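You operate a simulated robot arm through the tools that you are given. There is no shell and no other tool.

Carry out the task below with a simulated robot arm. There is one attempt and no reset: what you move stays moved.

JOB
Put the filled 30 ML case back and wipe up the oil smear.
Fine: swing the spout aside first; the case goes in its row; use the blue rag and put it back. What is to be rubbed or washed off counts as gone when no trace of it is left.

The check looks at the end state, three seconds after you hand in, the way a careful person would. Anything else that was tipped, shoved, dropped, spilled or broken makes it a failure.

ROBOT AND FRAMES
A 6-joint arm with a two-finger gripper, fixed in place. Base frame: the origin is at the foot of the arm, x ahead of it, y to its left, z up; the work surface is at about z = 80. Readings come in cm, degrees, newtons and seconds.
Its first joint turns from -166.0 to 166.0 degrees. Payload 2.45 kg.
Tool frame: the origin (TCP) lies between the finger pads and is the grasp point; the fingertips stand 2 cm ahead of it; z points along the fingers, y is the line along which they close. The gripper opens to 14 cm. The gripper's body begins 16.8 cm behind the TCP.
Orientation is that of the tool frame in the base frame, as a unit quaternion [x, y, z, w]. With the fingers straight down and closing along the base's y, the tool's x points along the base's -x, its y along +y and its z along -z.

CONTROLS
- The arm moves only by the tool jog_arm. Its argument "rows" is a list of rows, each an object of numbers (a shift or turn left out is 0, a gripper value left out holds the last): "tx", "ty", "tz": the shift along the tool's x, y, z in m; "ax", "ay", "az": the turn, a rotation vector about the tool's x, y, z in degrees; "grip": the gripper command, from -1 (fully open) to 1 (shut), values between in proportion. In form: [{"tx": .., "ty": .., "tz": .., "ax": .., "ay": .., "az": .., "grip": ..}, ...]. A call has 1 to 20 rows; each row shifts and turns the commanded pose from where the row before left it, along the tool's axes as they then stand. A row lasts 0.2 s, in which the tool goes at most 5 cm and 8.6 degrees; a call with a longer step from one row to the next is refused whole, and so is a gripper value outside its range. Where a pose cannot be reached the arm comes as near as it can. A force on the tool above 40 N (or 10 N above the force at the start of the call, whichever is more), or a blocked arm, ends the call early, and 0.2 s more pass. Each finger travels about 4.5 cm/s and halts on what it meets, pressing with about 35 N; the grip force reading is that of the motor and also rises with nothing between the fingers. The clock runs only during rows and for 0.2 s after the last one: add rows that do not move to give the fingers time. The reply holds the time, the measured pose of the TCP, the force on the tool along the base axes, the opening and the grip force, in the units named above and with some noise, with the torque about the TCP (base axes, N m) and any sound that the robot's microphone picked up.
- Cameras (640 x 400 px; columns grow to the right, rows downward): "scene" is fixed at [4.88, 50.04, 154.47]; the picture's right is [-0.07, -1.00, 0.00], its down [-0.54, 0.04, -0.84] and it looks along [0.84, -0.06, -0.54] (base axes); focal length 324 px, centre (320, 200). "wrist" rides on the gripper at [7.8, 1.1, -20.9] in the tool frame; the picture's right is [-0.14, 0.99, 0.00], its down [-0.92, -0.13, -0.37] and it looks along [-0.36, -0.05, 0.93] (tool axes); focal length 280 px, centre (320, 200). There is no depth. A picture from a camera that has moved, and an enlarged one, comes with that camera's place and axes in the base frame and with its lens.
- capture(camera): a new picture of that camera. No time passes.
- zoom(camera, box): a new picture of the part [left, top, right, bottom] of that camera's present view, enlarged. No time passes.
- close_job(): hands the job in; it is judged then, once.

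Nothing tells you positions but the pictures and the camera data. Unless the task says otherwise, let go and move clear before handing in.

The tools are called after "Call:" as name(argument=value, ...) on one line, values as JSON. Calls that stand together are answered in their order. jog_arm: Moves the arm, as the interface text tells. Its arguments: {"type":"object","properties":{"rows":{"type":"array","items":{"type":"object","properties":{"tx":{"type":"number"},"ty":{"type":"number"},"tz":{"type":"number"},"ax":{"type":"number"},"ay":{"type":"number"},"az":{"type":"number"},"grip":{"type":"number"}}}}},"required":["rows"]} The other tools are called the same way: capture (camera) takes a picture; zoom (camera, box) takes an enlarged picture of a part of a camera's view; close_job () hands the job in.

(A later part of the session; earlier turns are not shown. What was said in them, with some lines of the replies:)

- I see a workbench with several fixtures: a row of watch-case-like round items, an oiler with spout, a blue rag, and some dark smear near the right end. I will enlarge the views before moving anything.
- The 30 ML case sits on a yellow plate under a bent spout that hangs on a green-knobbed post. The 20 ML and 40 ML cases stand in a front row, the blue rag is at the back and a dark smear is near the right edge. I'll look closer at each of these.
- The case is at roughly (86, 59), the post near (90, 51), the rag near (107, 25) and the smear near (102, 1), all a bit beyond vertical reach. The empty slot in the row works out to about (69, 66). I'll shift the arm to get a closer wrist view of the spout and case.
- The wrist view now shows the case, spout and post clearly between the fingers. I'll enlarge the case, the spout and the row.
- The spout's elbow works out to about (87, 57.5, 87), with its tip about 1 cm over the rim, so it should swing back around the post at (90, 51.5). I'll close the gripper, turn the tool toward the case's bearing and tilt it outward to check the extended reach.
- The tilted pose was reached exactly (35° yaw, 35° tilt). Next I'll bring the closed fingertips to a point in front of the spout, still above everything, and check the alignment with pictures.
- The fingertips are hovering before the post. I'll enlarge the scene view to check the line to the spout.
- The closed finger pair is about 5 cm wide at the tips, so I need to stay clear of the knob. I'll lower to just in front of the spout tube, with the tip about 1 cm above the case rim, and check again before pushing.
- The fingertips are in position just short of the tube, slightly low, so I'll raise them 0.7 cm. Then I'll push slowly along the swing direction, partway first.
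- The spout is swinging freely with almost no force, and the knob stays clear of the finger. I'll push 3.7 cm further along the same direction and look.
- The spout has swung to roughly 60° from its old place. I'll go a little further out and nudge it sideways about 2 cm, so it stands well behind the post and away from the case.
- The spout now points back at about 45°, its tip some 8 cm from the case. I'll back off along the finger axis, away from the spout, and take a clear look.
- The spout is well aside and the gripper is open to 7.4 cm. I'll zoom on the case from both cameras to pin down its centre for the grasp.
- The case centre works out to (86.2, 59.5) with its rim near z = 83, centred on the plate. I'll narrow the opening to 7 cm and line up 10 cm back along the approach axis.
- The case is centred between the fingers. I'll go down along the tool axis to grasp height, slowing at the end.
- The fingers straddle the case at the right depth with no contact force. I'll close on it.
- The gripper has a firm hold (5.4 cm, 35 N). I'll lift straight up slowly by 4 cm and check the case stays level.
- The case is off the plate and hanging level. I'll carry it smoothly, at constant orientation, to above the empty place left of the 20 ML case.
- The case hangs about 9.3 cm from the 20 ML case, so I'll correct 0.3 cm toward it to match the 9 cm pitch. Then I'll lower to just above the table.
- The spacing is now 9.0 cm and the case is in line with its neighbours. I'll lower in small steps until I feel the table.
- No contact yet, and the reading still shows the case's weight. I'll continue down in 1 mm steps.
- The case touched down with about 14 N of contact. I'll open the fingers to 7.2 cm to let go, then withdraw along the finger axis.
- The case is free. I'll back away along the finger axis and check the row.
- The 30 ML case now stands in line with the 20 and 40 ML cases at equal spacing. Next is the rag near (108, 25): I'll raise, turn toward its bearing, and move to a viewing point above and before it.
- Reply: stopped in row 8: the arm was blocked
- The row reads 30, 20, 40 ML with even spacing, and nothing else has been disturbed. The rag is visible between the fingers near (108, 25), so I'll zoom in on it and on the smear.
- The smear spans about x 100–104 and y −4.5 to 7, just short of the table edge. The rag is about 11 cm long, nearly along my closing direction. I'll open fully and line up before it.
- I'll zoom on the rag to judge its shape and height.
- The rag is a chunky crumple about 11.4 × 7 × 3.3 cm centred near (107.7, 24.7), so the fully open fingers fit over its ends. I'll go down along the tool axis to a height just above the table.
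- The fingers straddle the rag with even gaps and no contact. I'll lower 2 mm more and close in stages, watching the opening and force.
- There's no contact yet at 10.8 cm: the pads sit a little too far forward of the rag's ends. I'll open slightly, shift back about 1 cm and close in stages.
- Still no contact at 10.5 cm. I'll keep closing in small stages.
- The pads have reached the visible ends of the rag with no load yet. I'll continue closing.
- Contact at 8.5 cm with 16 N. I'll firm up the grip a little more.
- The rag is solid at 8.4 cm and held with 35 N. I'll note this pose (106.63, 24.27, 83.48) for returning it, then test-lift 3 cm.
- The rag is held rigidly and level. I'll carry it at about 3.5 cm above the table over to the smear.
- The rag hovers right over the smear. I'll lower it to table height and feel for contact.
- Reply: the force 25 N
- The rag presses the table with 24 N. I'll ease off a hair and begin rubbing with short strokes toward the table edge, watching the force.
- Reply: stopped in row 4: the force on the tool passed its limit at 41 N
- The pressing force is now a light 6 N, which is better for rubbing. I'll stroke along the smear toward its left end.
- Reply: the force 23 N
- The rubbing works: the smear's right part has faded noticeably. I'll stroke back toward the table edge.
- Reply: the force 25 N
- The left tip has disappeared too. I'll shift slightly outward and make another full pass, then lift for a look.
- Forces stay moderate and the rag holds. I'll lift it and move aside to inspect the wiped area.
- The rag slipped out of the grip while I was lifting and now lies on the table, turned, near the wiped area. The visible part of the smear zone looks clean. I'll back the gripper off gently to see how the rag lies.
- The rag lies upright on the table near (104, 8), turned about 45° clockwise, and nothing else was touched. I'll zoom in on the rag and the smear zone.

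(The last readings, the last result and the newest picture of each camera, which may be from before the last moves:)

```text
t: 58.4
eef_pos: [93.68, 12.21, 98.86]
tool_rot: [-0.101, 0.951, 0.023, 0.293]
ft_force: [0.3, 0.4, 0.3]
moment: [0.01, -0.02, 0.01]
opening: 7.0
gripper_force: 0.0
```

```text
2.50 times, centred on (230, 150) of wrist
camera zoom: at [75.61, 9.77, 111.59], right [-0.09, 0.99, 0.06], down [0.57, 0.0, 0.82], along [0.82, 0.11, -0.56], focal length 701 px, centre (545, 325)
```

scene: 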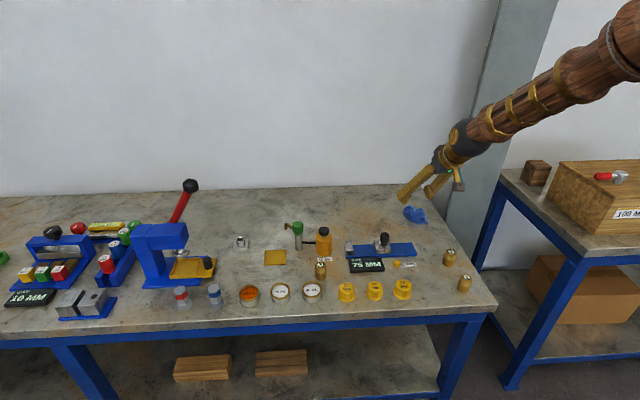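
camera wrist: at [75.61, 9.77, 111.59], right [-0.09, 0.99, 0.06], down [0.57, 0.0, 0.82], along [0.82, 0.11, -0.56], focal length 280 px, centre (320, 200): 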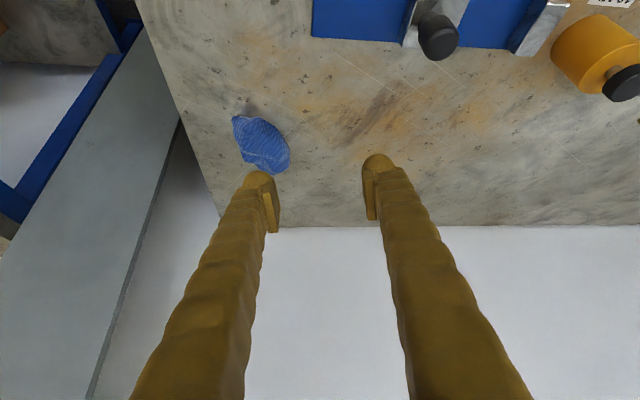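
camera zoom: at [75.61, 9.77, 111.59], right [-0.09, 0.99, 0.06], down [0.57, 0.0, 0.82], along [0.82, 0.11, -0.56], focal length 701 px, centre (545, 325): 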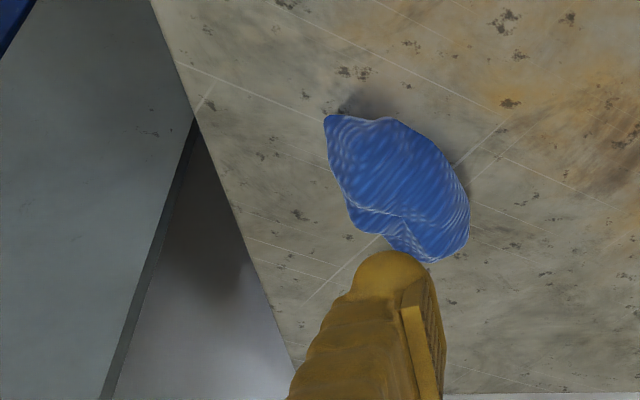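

The wiped strip that I can see is clean, and the rag has turned about 60° clockwise. Gripping it across its short side should be far more stable, so I'll turn the tool to match, open to 12 cm and line up above it.

Call:
jog_arm(rows=[{"ax": -1.17, "grip": -0.714}, {"ax": -4.42, "az": -6.55}, {"ax": -4.42, "az": -6.55}, {"ax": -4.42, "az": -6.55}, {"tx": 0.00955, "ty": -0.0315, "tz": 0.0098}, {"tx": 0.00955, "ty": -0.0315, "tz": 0.0098}, {"tx": 0.00955, "ty": -0.0315, "tz": 0.0098}, {"tx": 0.00955, "ty": -0.0315, "tz": 0.0098}, {}])

Call:
capture(camera="wrist")

Call:
zoom(camera="scene", box=[363, 170, 475, 240])

```text
t: 60.4
eef_pos: [100.54, 1.58, 93.33]
tool_rot: [-0.296, 0.909, 0.09, 0.278]
ft_force: [-0.6, -0.4, 0.6]
moment: [0.01, -0.02, -0.03]
opening: 12.01
gripper_force: 0.2
```

```text
taken
camera wrist: at [85.16, -8.26, 106.15], right [-0.49, 0.87, 0.08], down [0.52, 0.22, 0.82], along [0.7, 0.45, -0.56], focal length 280 px, centre (320, 200)
```

wrist: 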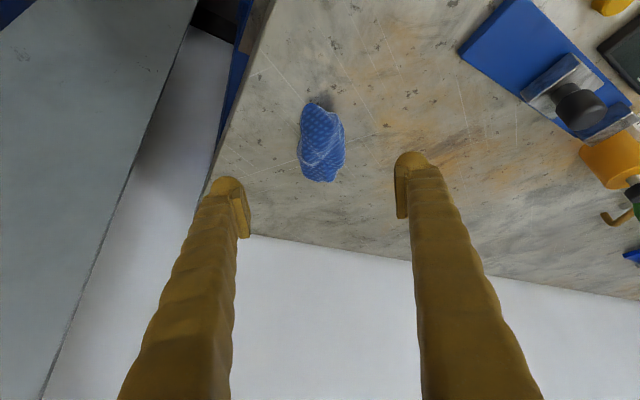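

```text
5.71 times, centred on (419, 205) of scene
camera zoom: at [4.88, 50.04, 154.47], right [-0.07, -1.0, 0.0], down [-0.54, 0.04, -0.84], along [0.84, -0.06, -0.54], focal length 1851 px, centre (-246, 171)
```

zoom: 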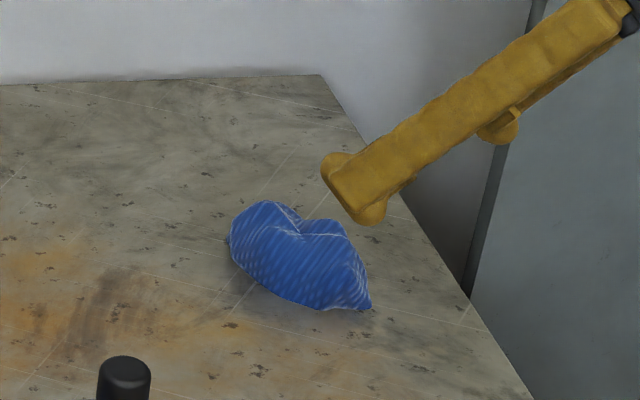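

The rag is now aligned between the fingers and centred. I'll descend along the tool axis to grip height.

Call:
jog_arm(rows=[{"tx": 0.0005, "tz": 0.03}, {"tx": 0.0005, "tz": 0.03}, {"tx": 0.0004, "tz": 0.03}, {"tz": 0.0176}, {"tz": 0.0095}, {}])

Call:
zoom(camera="wrist", box=[200, 80, 440, 230])

Call:
zoom(camera="scene", box=[363, 180, 475, 250])

```text
t: 61.8
eef_pos: [105.7, 5.22, 83.58]
tool_rot: [-0.296, 0.909, 0.091, 0.279]
ft_force: [0.2, 0.1, 0.5]
moment: [0.03, 0.01, 0.02]
opening: 11.97
gripper_force: 0.1
```

```text
2.67 times, centred on (320, 155) of wrist
camera zoom: at [90.42, -4.6, 96.42], right [-0.49, 0.87, 0.08], down [0.52, 0.22, 0.82], along [0.7, 0.44, -0.56], focal length 748 px, centre (320, 320)
```

zoom: 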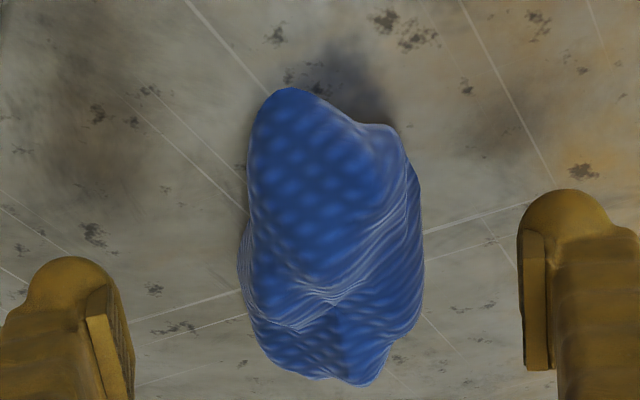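

```text
5.71 times, centred on (419, 215) of scene
camera zoom: at [4.88, 50.04, 154.47], right [-0.07, -1.0, 0.0], down [-0.54, 0.04, -0.84], along [0.84, -0.06, -0.54], focal length 1851 px, centre (-246, 114)
```

zoom: 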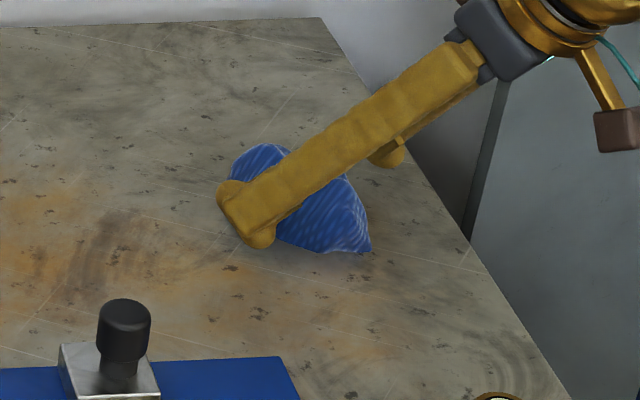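

The pads line up with the middle of the rag. I'll shift 3 mm sideways to centre it and close in stages.

Call:
jog_arm(rows=[{"ty": 0.003, "grip": -0.4}, {"grip": -0.2}, {"grip": -0.1}, {"grip": 0.0}, {"grip": 0.05}, {}])

Call:
zoom(camera="wrist", box=[200, 80, 440, 230])

```text
t: 63.2
eef_pos: [105.48, 5.49, 83.43]
tool_rot: [-0.296, 0.909, 0.091, 0.279]
ft_force: [-0.6, -0.3, -0.2]
moment: [-0.02, -0.01, 0.0]
opening: 6.67
gripper_force: 0.1
```

```text
2.67 times, centred on (320, 155) of wrist
camera zoom: at [90.2, -4.33, 96.46], right [-0.49, 0.87, 0.08], down [0.52, 0.22, 0.82], along [0.7, 0.44, -0.56], focal length 748 px, centre (320, 320)
```

zoom: 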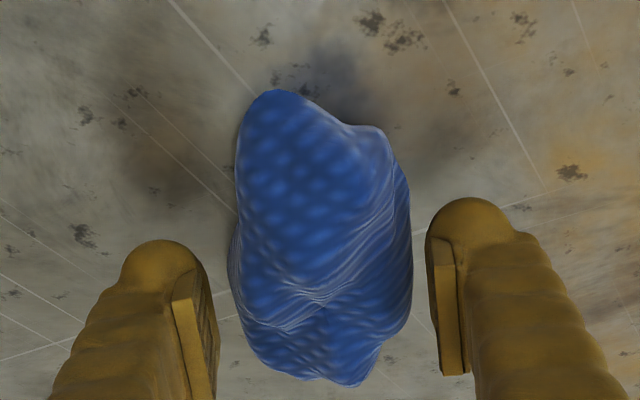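

Centred now, with small gaps left on both sides. I'll continue closing.

Call:
jog_arm(rows=[{"grip": 0.1}, {"grip": 0.15}, {"grip": 0.2}, {"grip": 0.25}, {}])

Call:
jog_arm(rows=[{"grip": 0.3}, {"grip": 0.35}, {"grip": 0.4}, {}])

Call:
zoom(camera="wrist", box=[200, 80, 440, 230])

Call:
zoom(camera="scene", box=[363, 180, 475, 250])

```text
t: 64.4
eef_pos: [105.48, 5.5, 83.57]
tool_rot: [-0.296, 0.909, 0.091, 0.279]
ft_force: [-0.3, 0.2, 0.2]
moment: [0.01, -0.01, 0.01]
opening: 5.25
gripper_force: 0.0
```

```text
t: 65.4
eef_pos: [105.53, 5.61, 83.61]
tool_rot: [-0.297, 0.909, 0.091, 0.279]
ft_force: [-0.9, -0.5, 0.3]
moment: [0.03, 0.03, 0.0]
opening: 4.75
gripper_force: 34.8
```

```text
2.67 times, centred on (320, 155) of wrist
camera zoom: at [90.2, -4.33, 96.45], right [-0.49, 0.87, 0.08], down [0.52, 0.22, 0.82], along [0.7, 0.44, -0.56], focal length 748 px, centre (320, 320)
```

zoom: 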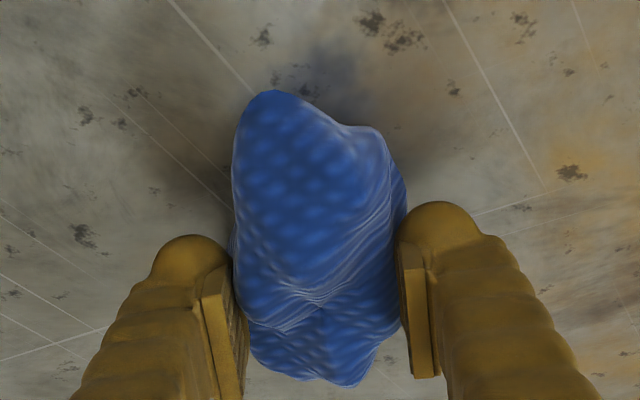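

```text
5.71 times, centred on (419, 215) of scene
camera zoom: at [4.88, 50.04, 154.47], right [-0.07, -1.0, 0.0], down [-0.54, 0.04, -0.84], along [0.84, -0.06, -0.54], focal length 1851 px, centre (-246, 114)
```

zoom: 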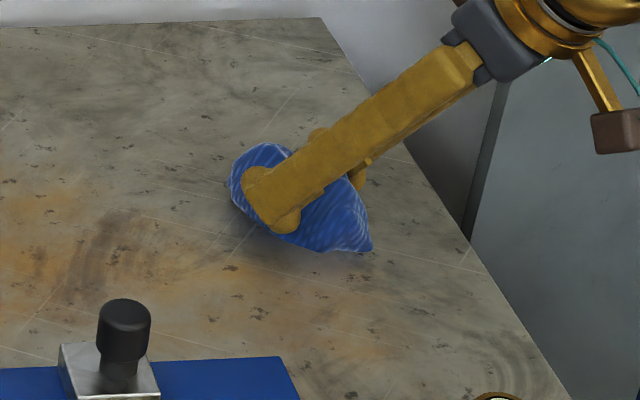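

Firm grip at 4.75 cm, 35 N, across the short side. I'll lift a little and carry the rag aside to check the smear zone.

Call:
jog_arm(rows=[{"tx": -0.0028, "tz": -0.00415}, {"tx": -0.0056, "tz": -0.0083}, {"tx": -0.0056, "tz": -0.0083}, {"tx": -0.0028, "tz": -0.00415}, {}])

Call:
zoom(camera="scene", box=[363, 180, 475, 250])

Call:
capture(camera="wrist")

```text
t: 66.6
eef_pos: [105.56, 5.41, 86.64]
tool_rot: [-0.296, 0.909, 0.091, 0.279]
ft_force: [-0.1, -1.0, -0.5]
moment: [0.01, 0.0, 0.06]
opening: 4.73
gripper_force: 34.8
```

```text
5.71 times, centred on (419, 215) of scene
camera zoom: at [4.88, 50.04, 154.47], right [-0.07, -1.0, 0.0], down [-0.54, 0.04, -0.84], along [0.84, -0.06, -0.54], focal length 1851 px, centre (-246, 114)
```

zoom: 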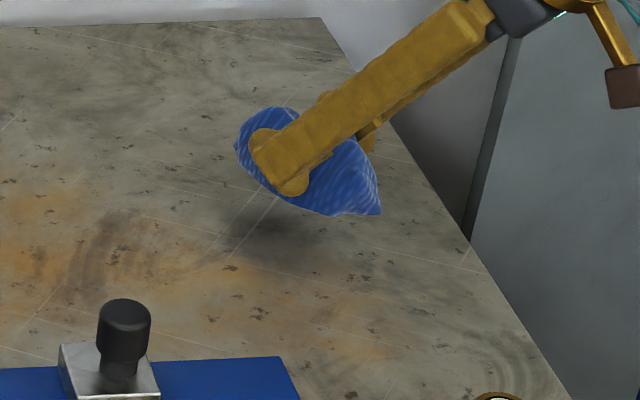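

```text
taken
camera wrist: at [90.22, -4.41, 99.47], right [-0.49, 0.87, 0.08], down [0.52, 0.22, 0.82], along [0.7, 0.44, -0.56], focal length 280 px, centre (320, 200)
```

wrist: 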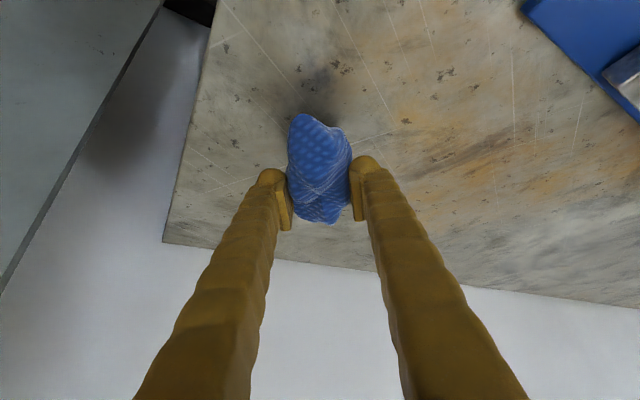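

The rag is held firmly and the zone looks clean apart from the rag's own shadow. I'll carry it over to its original spot, without setting it down, and inspect the smear area unobstructed.

Call:
jog_arm(rows=[{"tx": -0.00677, "ty": 0.0091, "tz": 0.00427}, {"tx": -0.01354, "ty": 0.01819, "tz": 0.00854}, {"tx": -0.01354, "ty": 0.01819, "tz": 0.00854}, {"tx": -0.01354, "ty": 0.01819, "tz": 0.00854}, {"tx": -0.01354, "ty": 0.01819, "tz": 0.00854}, {"tx": -0.01354, "ty": 0.01819, "tz": 0.00854}, {"tx": -0.01354, "ty": 0.01819, "tz": 0.00854}, {"tx": -0.01354, "ty": 0.01819, "tz": 0.00854}, {"tx": -0.00677, "ty": 0.0091, "tz": 0.00427}, {}])

Call:
zoom(camera="scene", box=[395, 195, 459, 235])

Call:
capture(camera="wrist")

Call:
capture(camera="scene")

```text
t: 68.8
eef_pos: [107.4, 24.79, 87.15]
tool_rot: [-0.296, 0.909, 0.091, 0.279]
ft_force: [1.2, -0.4, -0.5]
moment: [-0.01, 0.0, -0.02]
opening: 4.74
gripper_force: 35.0
```

```text
10.00 times, centred on (427, 215) of scene
camera zoom: at [4.88, 50.04, 154.47], right [-0.07, -1.0, 0.0], down [-0.54, 0.04, -0.84], along [0.84, -0.06, -0.54], focal length 3238 px, centre (-750, 50)
```

zoom: 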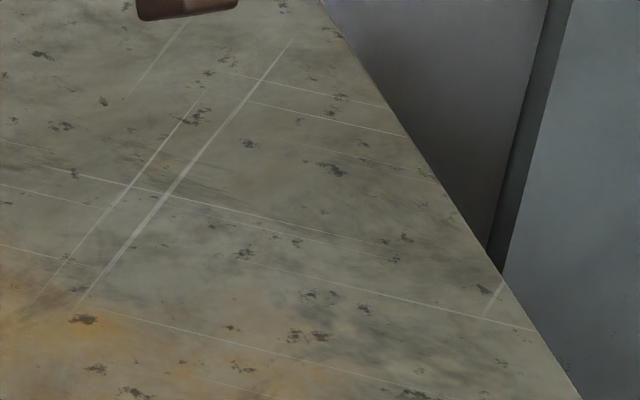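

```text
taken
camera wrist: at [92.03, 14.96, 99.93], right [-0.49, 0.87, 0.08], down [0.52, 0.22, 0.82], along [0.7, 0.44, -0.56], focal length 280 px, centre (320, 200)
```

wrist: 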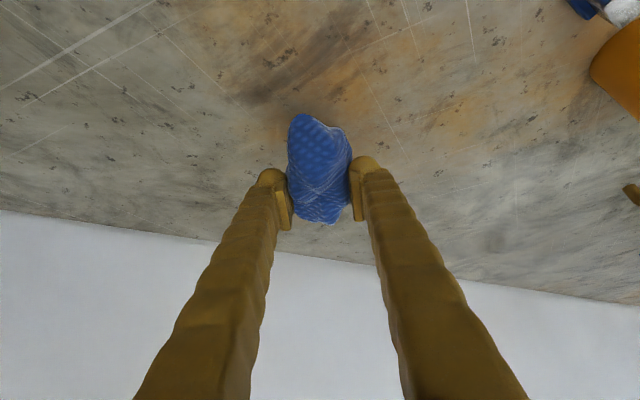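

```text
taken
```

scene: 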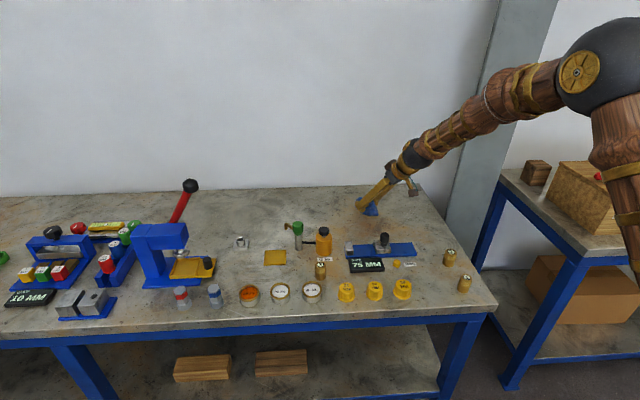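

The smear area looks clean in the scene view. I'll zoom tighter to be sure no faint trace is left before putting the rag down.

Call:
zoom(camera="scene", box=[410, 212, 450, 232])

Call:
zoom(camera="scene", box=[385, 200, 465, 250])

```text
16.00 times, centred on (430, 222) of scene
camera zoom: at [4.88, 50.04, 154.47], right [-0.07, -1.0, 0.0], down [-0.54, 0.04, -0.84], along [0.84, -0.06, -0.54], focal length 5182 px, centre (-1440, -152)
```

zoom: 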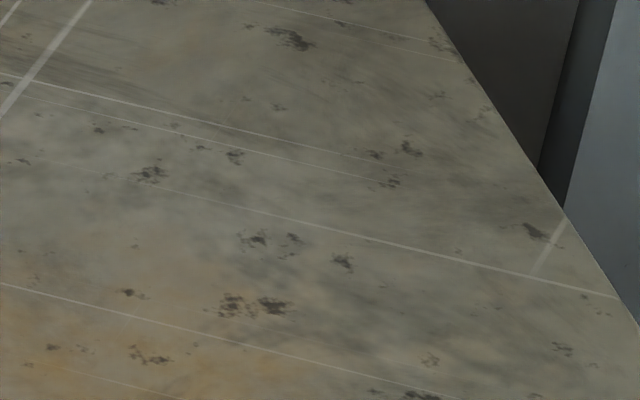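

```text
8.00 times, centred on (425, 225) of scene
camera zoom: at [4.88, 50.04, 154.47], right [-0.07, -1.0, 0.0], down [-0.54, 0.04, -0.84], along [0.84, -0.06, -0.54], focal length 2591 px, centre (-520, 0)
```

zoom: 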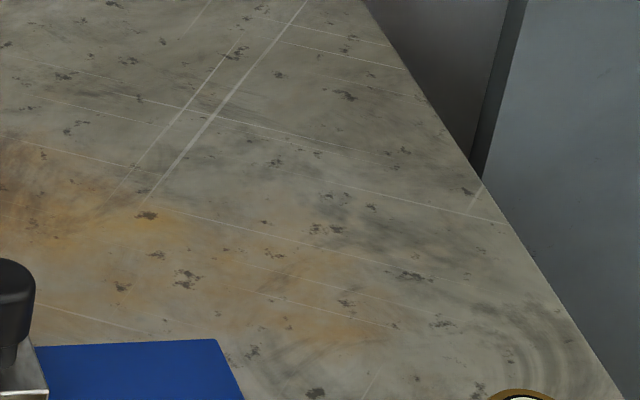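

Only the table's own speckles and scratches remain where the smear was. One dark speck sits near the old tip at the edge, so I'll look at it closely to make sure it's part of the table.

Call:
zoom(camera="scene", box=[436, 218, 452, 228])

Call:
zoom(camera="scene", box=[424, 207, 440, 217])

Call:
zoom(camera="scene", box=[412, 215, 436, 230])

```text
16.00 times, centred on (444, 223) of scene
camera zoom: at [4.88, 50.04, 154.47], right [-0.07, -1.0, 0.0], down [-0.54, 0.04, -0.84], along [0.84, -0.06, -0.54], focal length 5182 px, centre (-1664, -168)
```

zoom: 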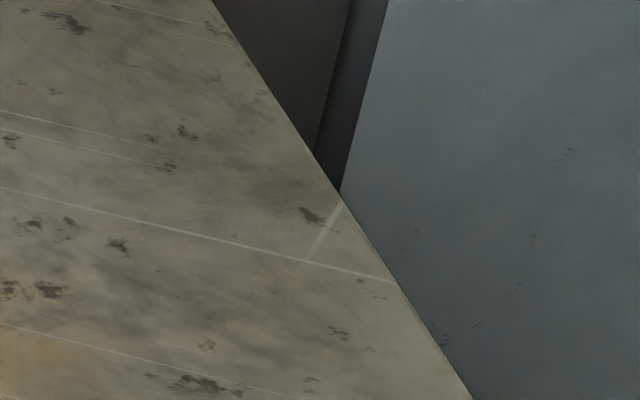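

```text
16.00 times, centred on (432, 212) of scene
camera zoom: at [4.88, 50.04, 154.47], right [-0.07, -1.0, 0.0], down [-0.54, 0.04, -0.84], along [0.84, -0.06, -0.54], focal length 5182 px, centre (-1472, 8)
```

zoom: 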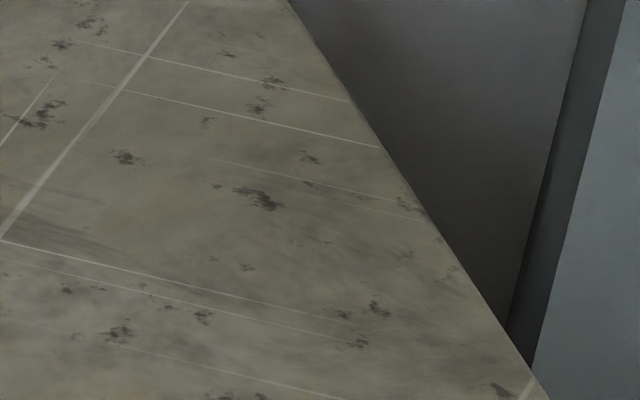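

```text
16.00 times, centred on (424, 222) of scene
camera zoom: at [4.88, 50.04, 154.47], right [-0.07, -1.0, 0.0], down [-0.54, 0.04, -0.84], along [0.84, -0.06, -0.54], focal length 5182 px, centre (-1344, -160)
```

zoom: 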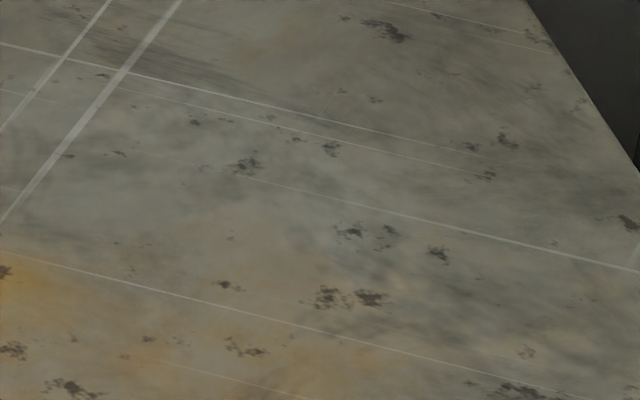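

That speck has the same crisp look as the other pits across the table, so the smear itself is gone. I'll lower the rag onto its original spot near (107.6, 24.5), feeling for the table.

Call:
jog_arm(rows=[{"tx": 0.0053, "ty": -0.00098, "tz": 0.00683}, {"tx": 0.0053, "ty": -0.00098, "tz": 0.00683}, {"tx": 0.0053, "ty": -0.00098, "tz": 0.00683}, {"tx": 0.0042, "ty": -0.00098, "tz": 0.0055}, {}])

Call:
jog_arm(rows=[{"tx": 0.0006, "tz": 0.0008}, {}])

```text
t: 70.0
eef_pos: [107.33, 24.23, 83.79]
tool_rot: [-0.297, 0.909, 0.092, 0.278]
ft_force: [0.6, 0.7, -1.1]
moment: [0.01, -0.04, 0.04]
opening: 4.72
gripper_force: 35.3
```

```text
t: 70.6
eef_pos: [107.39, 24.31, 83.67]
tool_rot: [-0.296, 0.909, 0.091, 0.279]
ft_force: [0.6, -0.1, -0.5]
moment: [-0.04, 0.0, 0.01]
opening: 4.72
gripper_force: 35.3
```

No contact yet, so I'll go another millimetre or two.

Call:
jog_arm(rows=[{"tx": 0.0006, "tz": 0.0008}, {}])

Call:
zoom(camera="scene", box=[325, 180, 421, 240])

```text
t: 71.2
eef_pos: [107.21, 24.41, 83.6]
tool_rot: [-0.296, 0.909, 0.091, 0.28]
ft_force: [-0.1, -1.5, 8.3]
moment: [0.1, 0.12, 0.0]
opening: 4.73
gripper_force: 35.0
```

```text
6.67 times, centred on (373, 210) of scene
camera zoom: at [4.88, 50.04, 154.47], right [-0.07, -1.0, 0.0], down [-0.54, 0.04, -0.84], along [0.84, -0.06, -0.54], focal length 2159 px, centre (-33, 133)
```

zoom: 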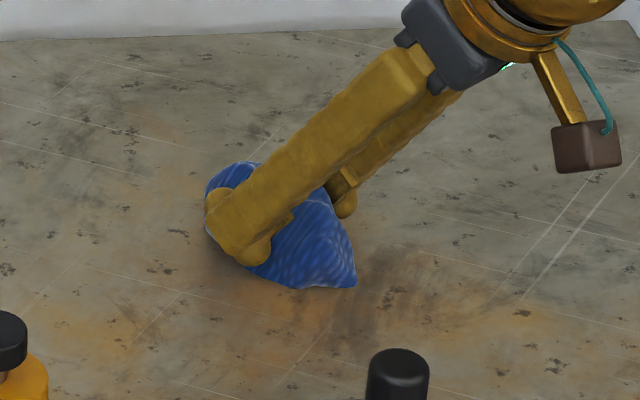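

The rag rests on its original spot. I'll open the fingers gently and withdraw along their axis.

Call:
jog_arm(rows=[{"grip": 0.25}, {"grip": 0.15}, {"grip": 0.05}, {"grip": -0.1}, {}])

Call:
jog_arm(rows=[{"tz": -0.01}, {"tz": -0.02}, {"tz": -0.03}, {"tz": -0.04}, {"tz": -0.04}, {}])

Call:
zoom(camera="scene", box=[325, 180, 421, 240])

Call:
capture(camera="wrist")

```text
t: 72.4
eef_pos: [107.36, 24.4, 83.53]
tool_rot: [-0.296, 0.909, 0.091, 0.279]
ft_force: [0.6, 0.3, 1.3]
moment: [0.02, -0.01, -0.01]
opening: 7.71
gripper_force: 0.0
```

```text
t: 73.8
eef_pos: [100.97, 19.63, 95.25]
tool_rot: [-0.297, 0.909, 0.092, 0.278]
ft_force: [0.2, -0.3, 0.3]
moment: [0.01, 0.0, -0.01]
opening: 7.68
gripper_force: 0.0
```

```text
6.67 times, centred on (373, 210) of scene
camera zoom: at [4.88, 50.04, 154.47], right [-0.07, -1.0, 0.0], down [-0.54, 0.04, -0.84], along [0.84, -0.06, -0.54], focal length 2159 px, centre (-33, 133)
```

zoom: 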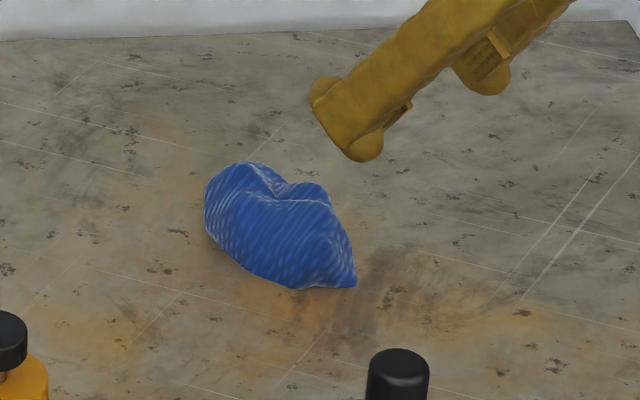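

```text
taken
camera wrist: at [85.7, 9.79, 108.11], right [-0.49, 0.87, 0.08], down [0.52, 0.22, 0.82], along [0.7, 0.44, -0.56], focal length 280 px, centre (320, 200)
```

wrist: 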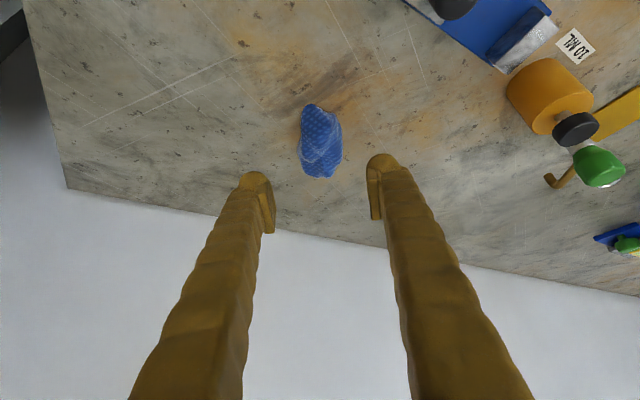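

The rag is back at its spot, lying flat, slightly turned. I'll raise the arm clear and take a last close look at the wiped area with the wrist camera.

Call:
jog_arm(rows=[{"ax": 4.47, "az": 6.63}, {"ax": 4.47, "az": 6.63}, {"ax": 4.47, "az": 6.63}, {"tx": 0.0208, "ty": -0.01644, "tz": -0.0303}, {"tx": 0.0208, "ty": -0.01644, "tz": -0.0303}, {"tx": 0.0208, "ty": -0.01644, "tz": -0.0303}, {"tx": 0.0208, "ty": -0.01644, "tz": -0.0303}, {"tx": 0.0208, "ty": -0.01644, "tz": -0.0303}, {}])

Call:
capture(camera="wrist")

Call:
capture(camera="scene")

```text
t: 75.8
eef_pos: [85.77, 8.07, 102.03]
tool_rot: [-0.101, 0.951, 0.031, 0.291]
ft_force: [-0.8, 0.4, 0.2]
moment: [-0.01, 0.01, 0.03]
opening: 7.71
gripper_force: 0.1
```

```text
taken
camera wrist: at [67.83, 5.35, 114.82], right [-0.1, 0.99, 0.08], down [0.57, -0.01, 0.82], along [0.82, 0.12, -0.56], focal length 280 px, centre (320, 200)
```

wrist: 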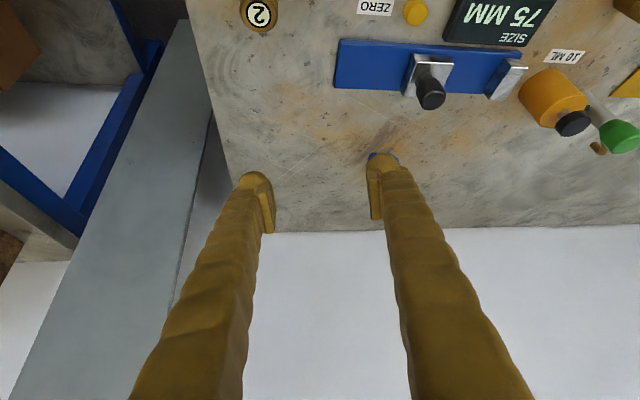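

```text
taken
```

scene: 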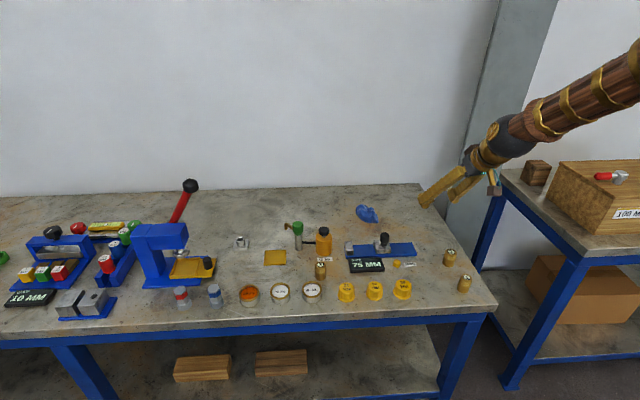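

Call:
zoom(camera="wrist", box=[205, 110, 317, 180])

Call:
zoom(camera="scene", box=[395, 195, 459, 235])

Call:
zoom(camera="scene", box=[200, 190, 440, 320])

```text
5.71 times, centred on (261, 145) of wrist
camera zoom: at [67.83, 5.35, 114.82], right [-0.1, 0.99, 0.08], down [0.57, -0.01, 0.82], along [0.82, 0.12, -0.56], focal length 1602 px, centre (657, 514)
```

zoom: 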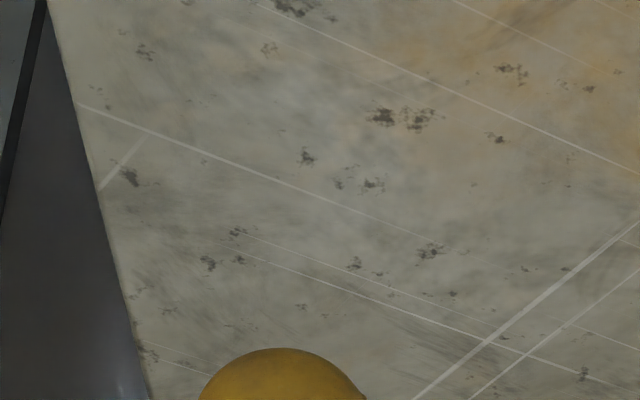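

```text
10.00 times, centred on (427, 215) of scene
camera zoom: at [4.88, 50.04, 154.47], right [-0.07, -1.0, 0.0], down [-0.54, 0.04, -0.84], along [0.84, -0.06, -0.54], focal length 3238 px, centre (-750, 50)
```

zoom: 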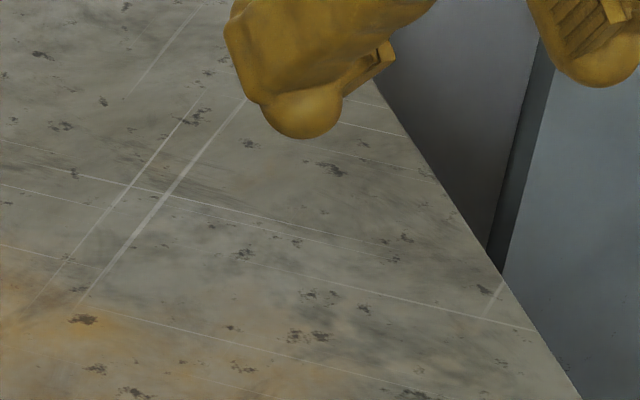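

```text
2.67 times, centred on (320, 255) of scene
camera zoom: at [4.88, 50.04, 154.47], right [-0.07, -1.0, 0.0], down [-0.54, 0.04, -0.84], along [0.84, -0.06, -0.54], focal length 864 px, centre (320, 53)
```

zoom: 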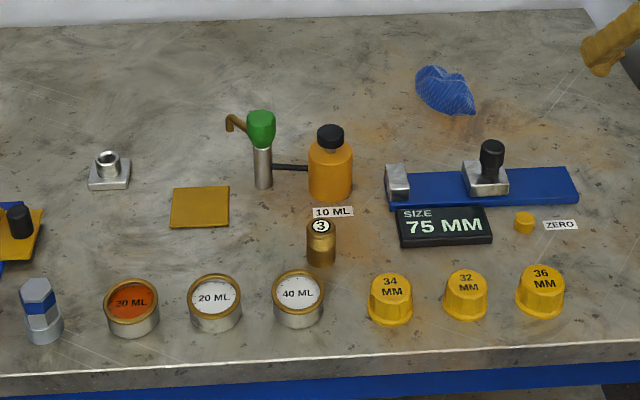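

The wiped area is clean in both cameras, with only the table's own pits and scratches left. The 30 ML case stands in its row, the spout is aside, the rag is back in its place and the empty gripper is well clear. I'm handing in the job.

Call:
close_job()

```text
The job is handed in.
```

The job is handed in. The 30 ML case is back in its row and the oil smear is wiped up, with no trace of it in either camera's last pictures.

- **Spout:** I swung it back around its post by about 70°. Its tip ended about 8 cm from where the case stood on its plate, and I left it there.
- **Case:** I carried it level and set it down left of the 20 ML case. It is in line with the 20 and 40 ML cases at the same 9 cm spacing, and I saw no oil spilled.
- **Smear:** It was gone after four passes with the rag. One small dark speck remains near the table's right edge. It has the same crisp look as the table's other pits, so I took it as part of the surface.
- **Rag:** It slipped out of the gripper once, when I lifted it after the last wiping pass, and landed on the table without touching anything else. I picked it up again across its short side. It is back on its original spot within about 1 cm, but turned roughly 60° from how it first lay.

Nothing else looked moved in the final pictures, and the gripper was empty and clear of the table when I handed in.
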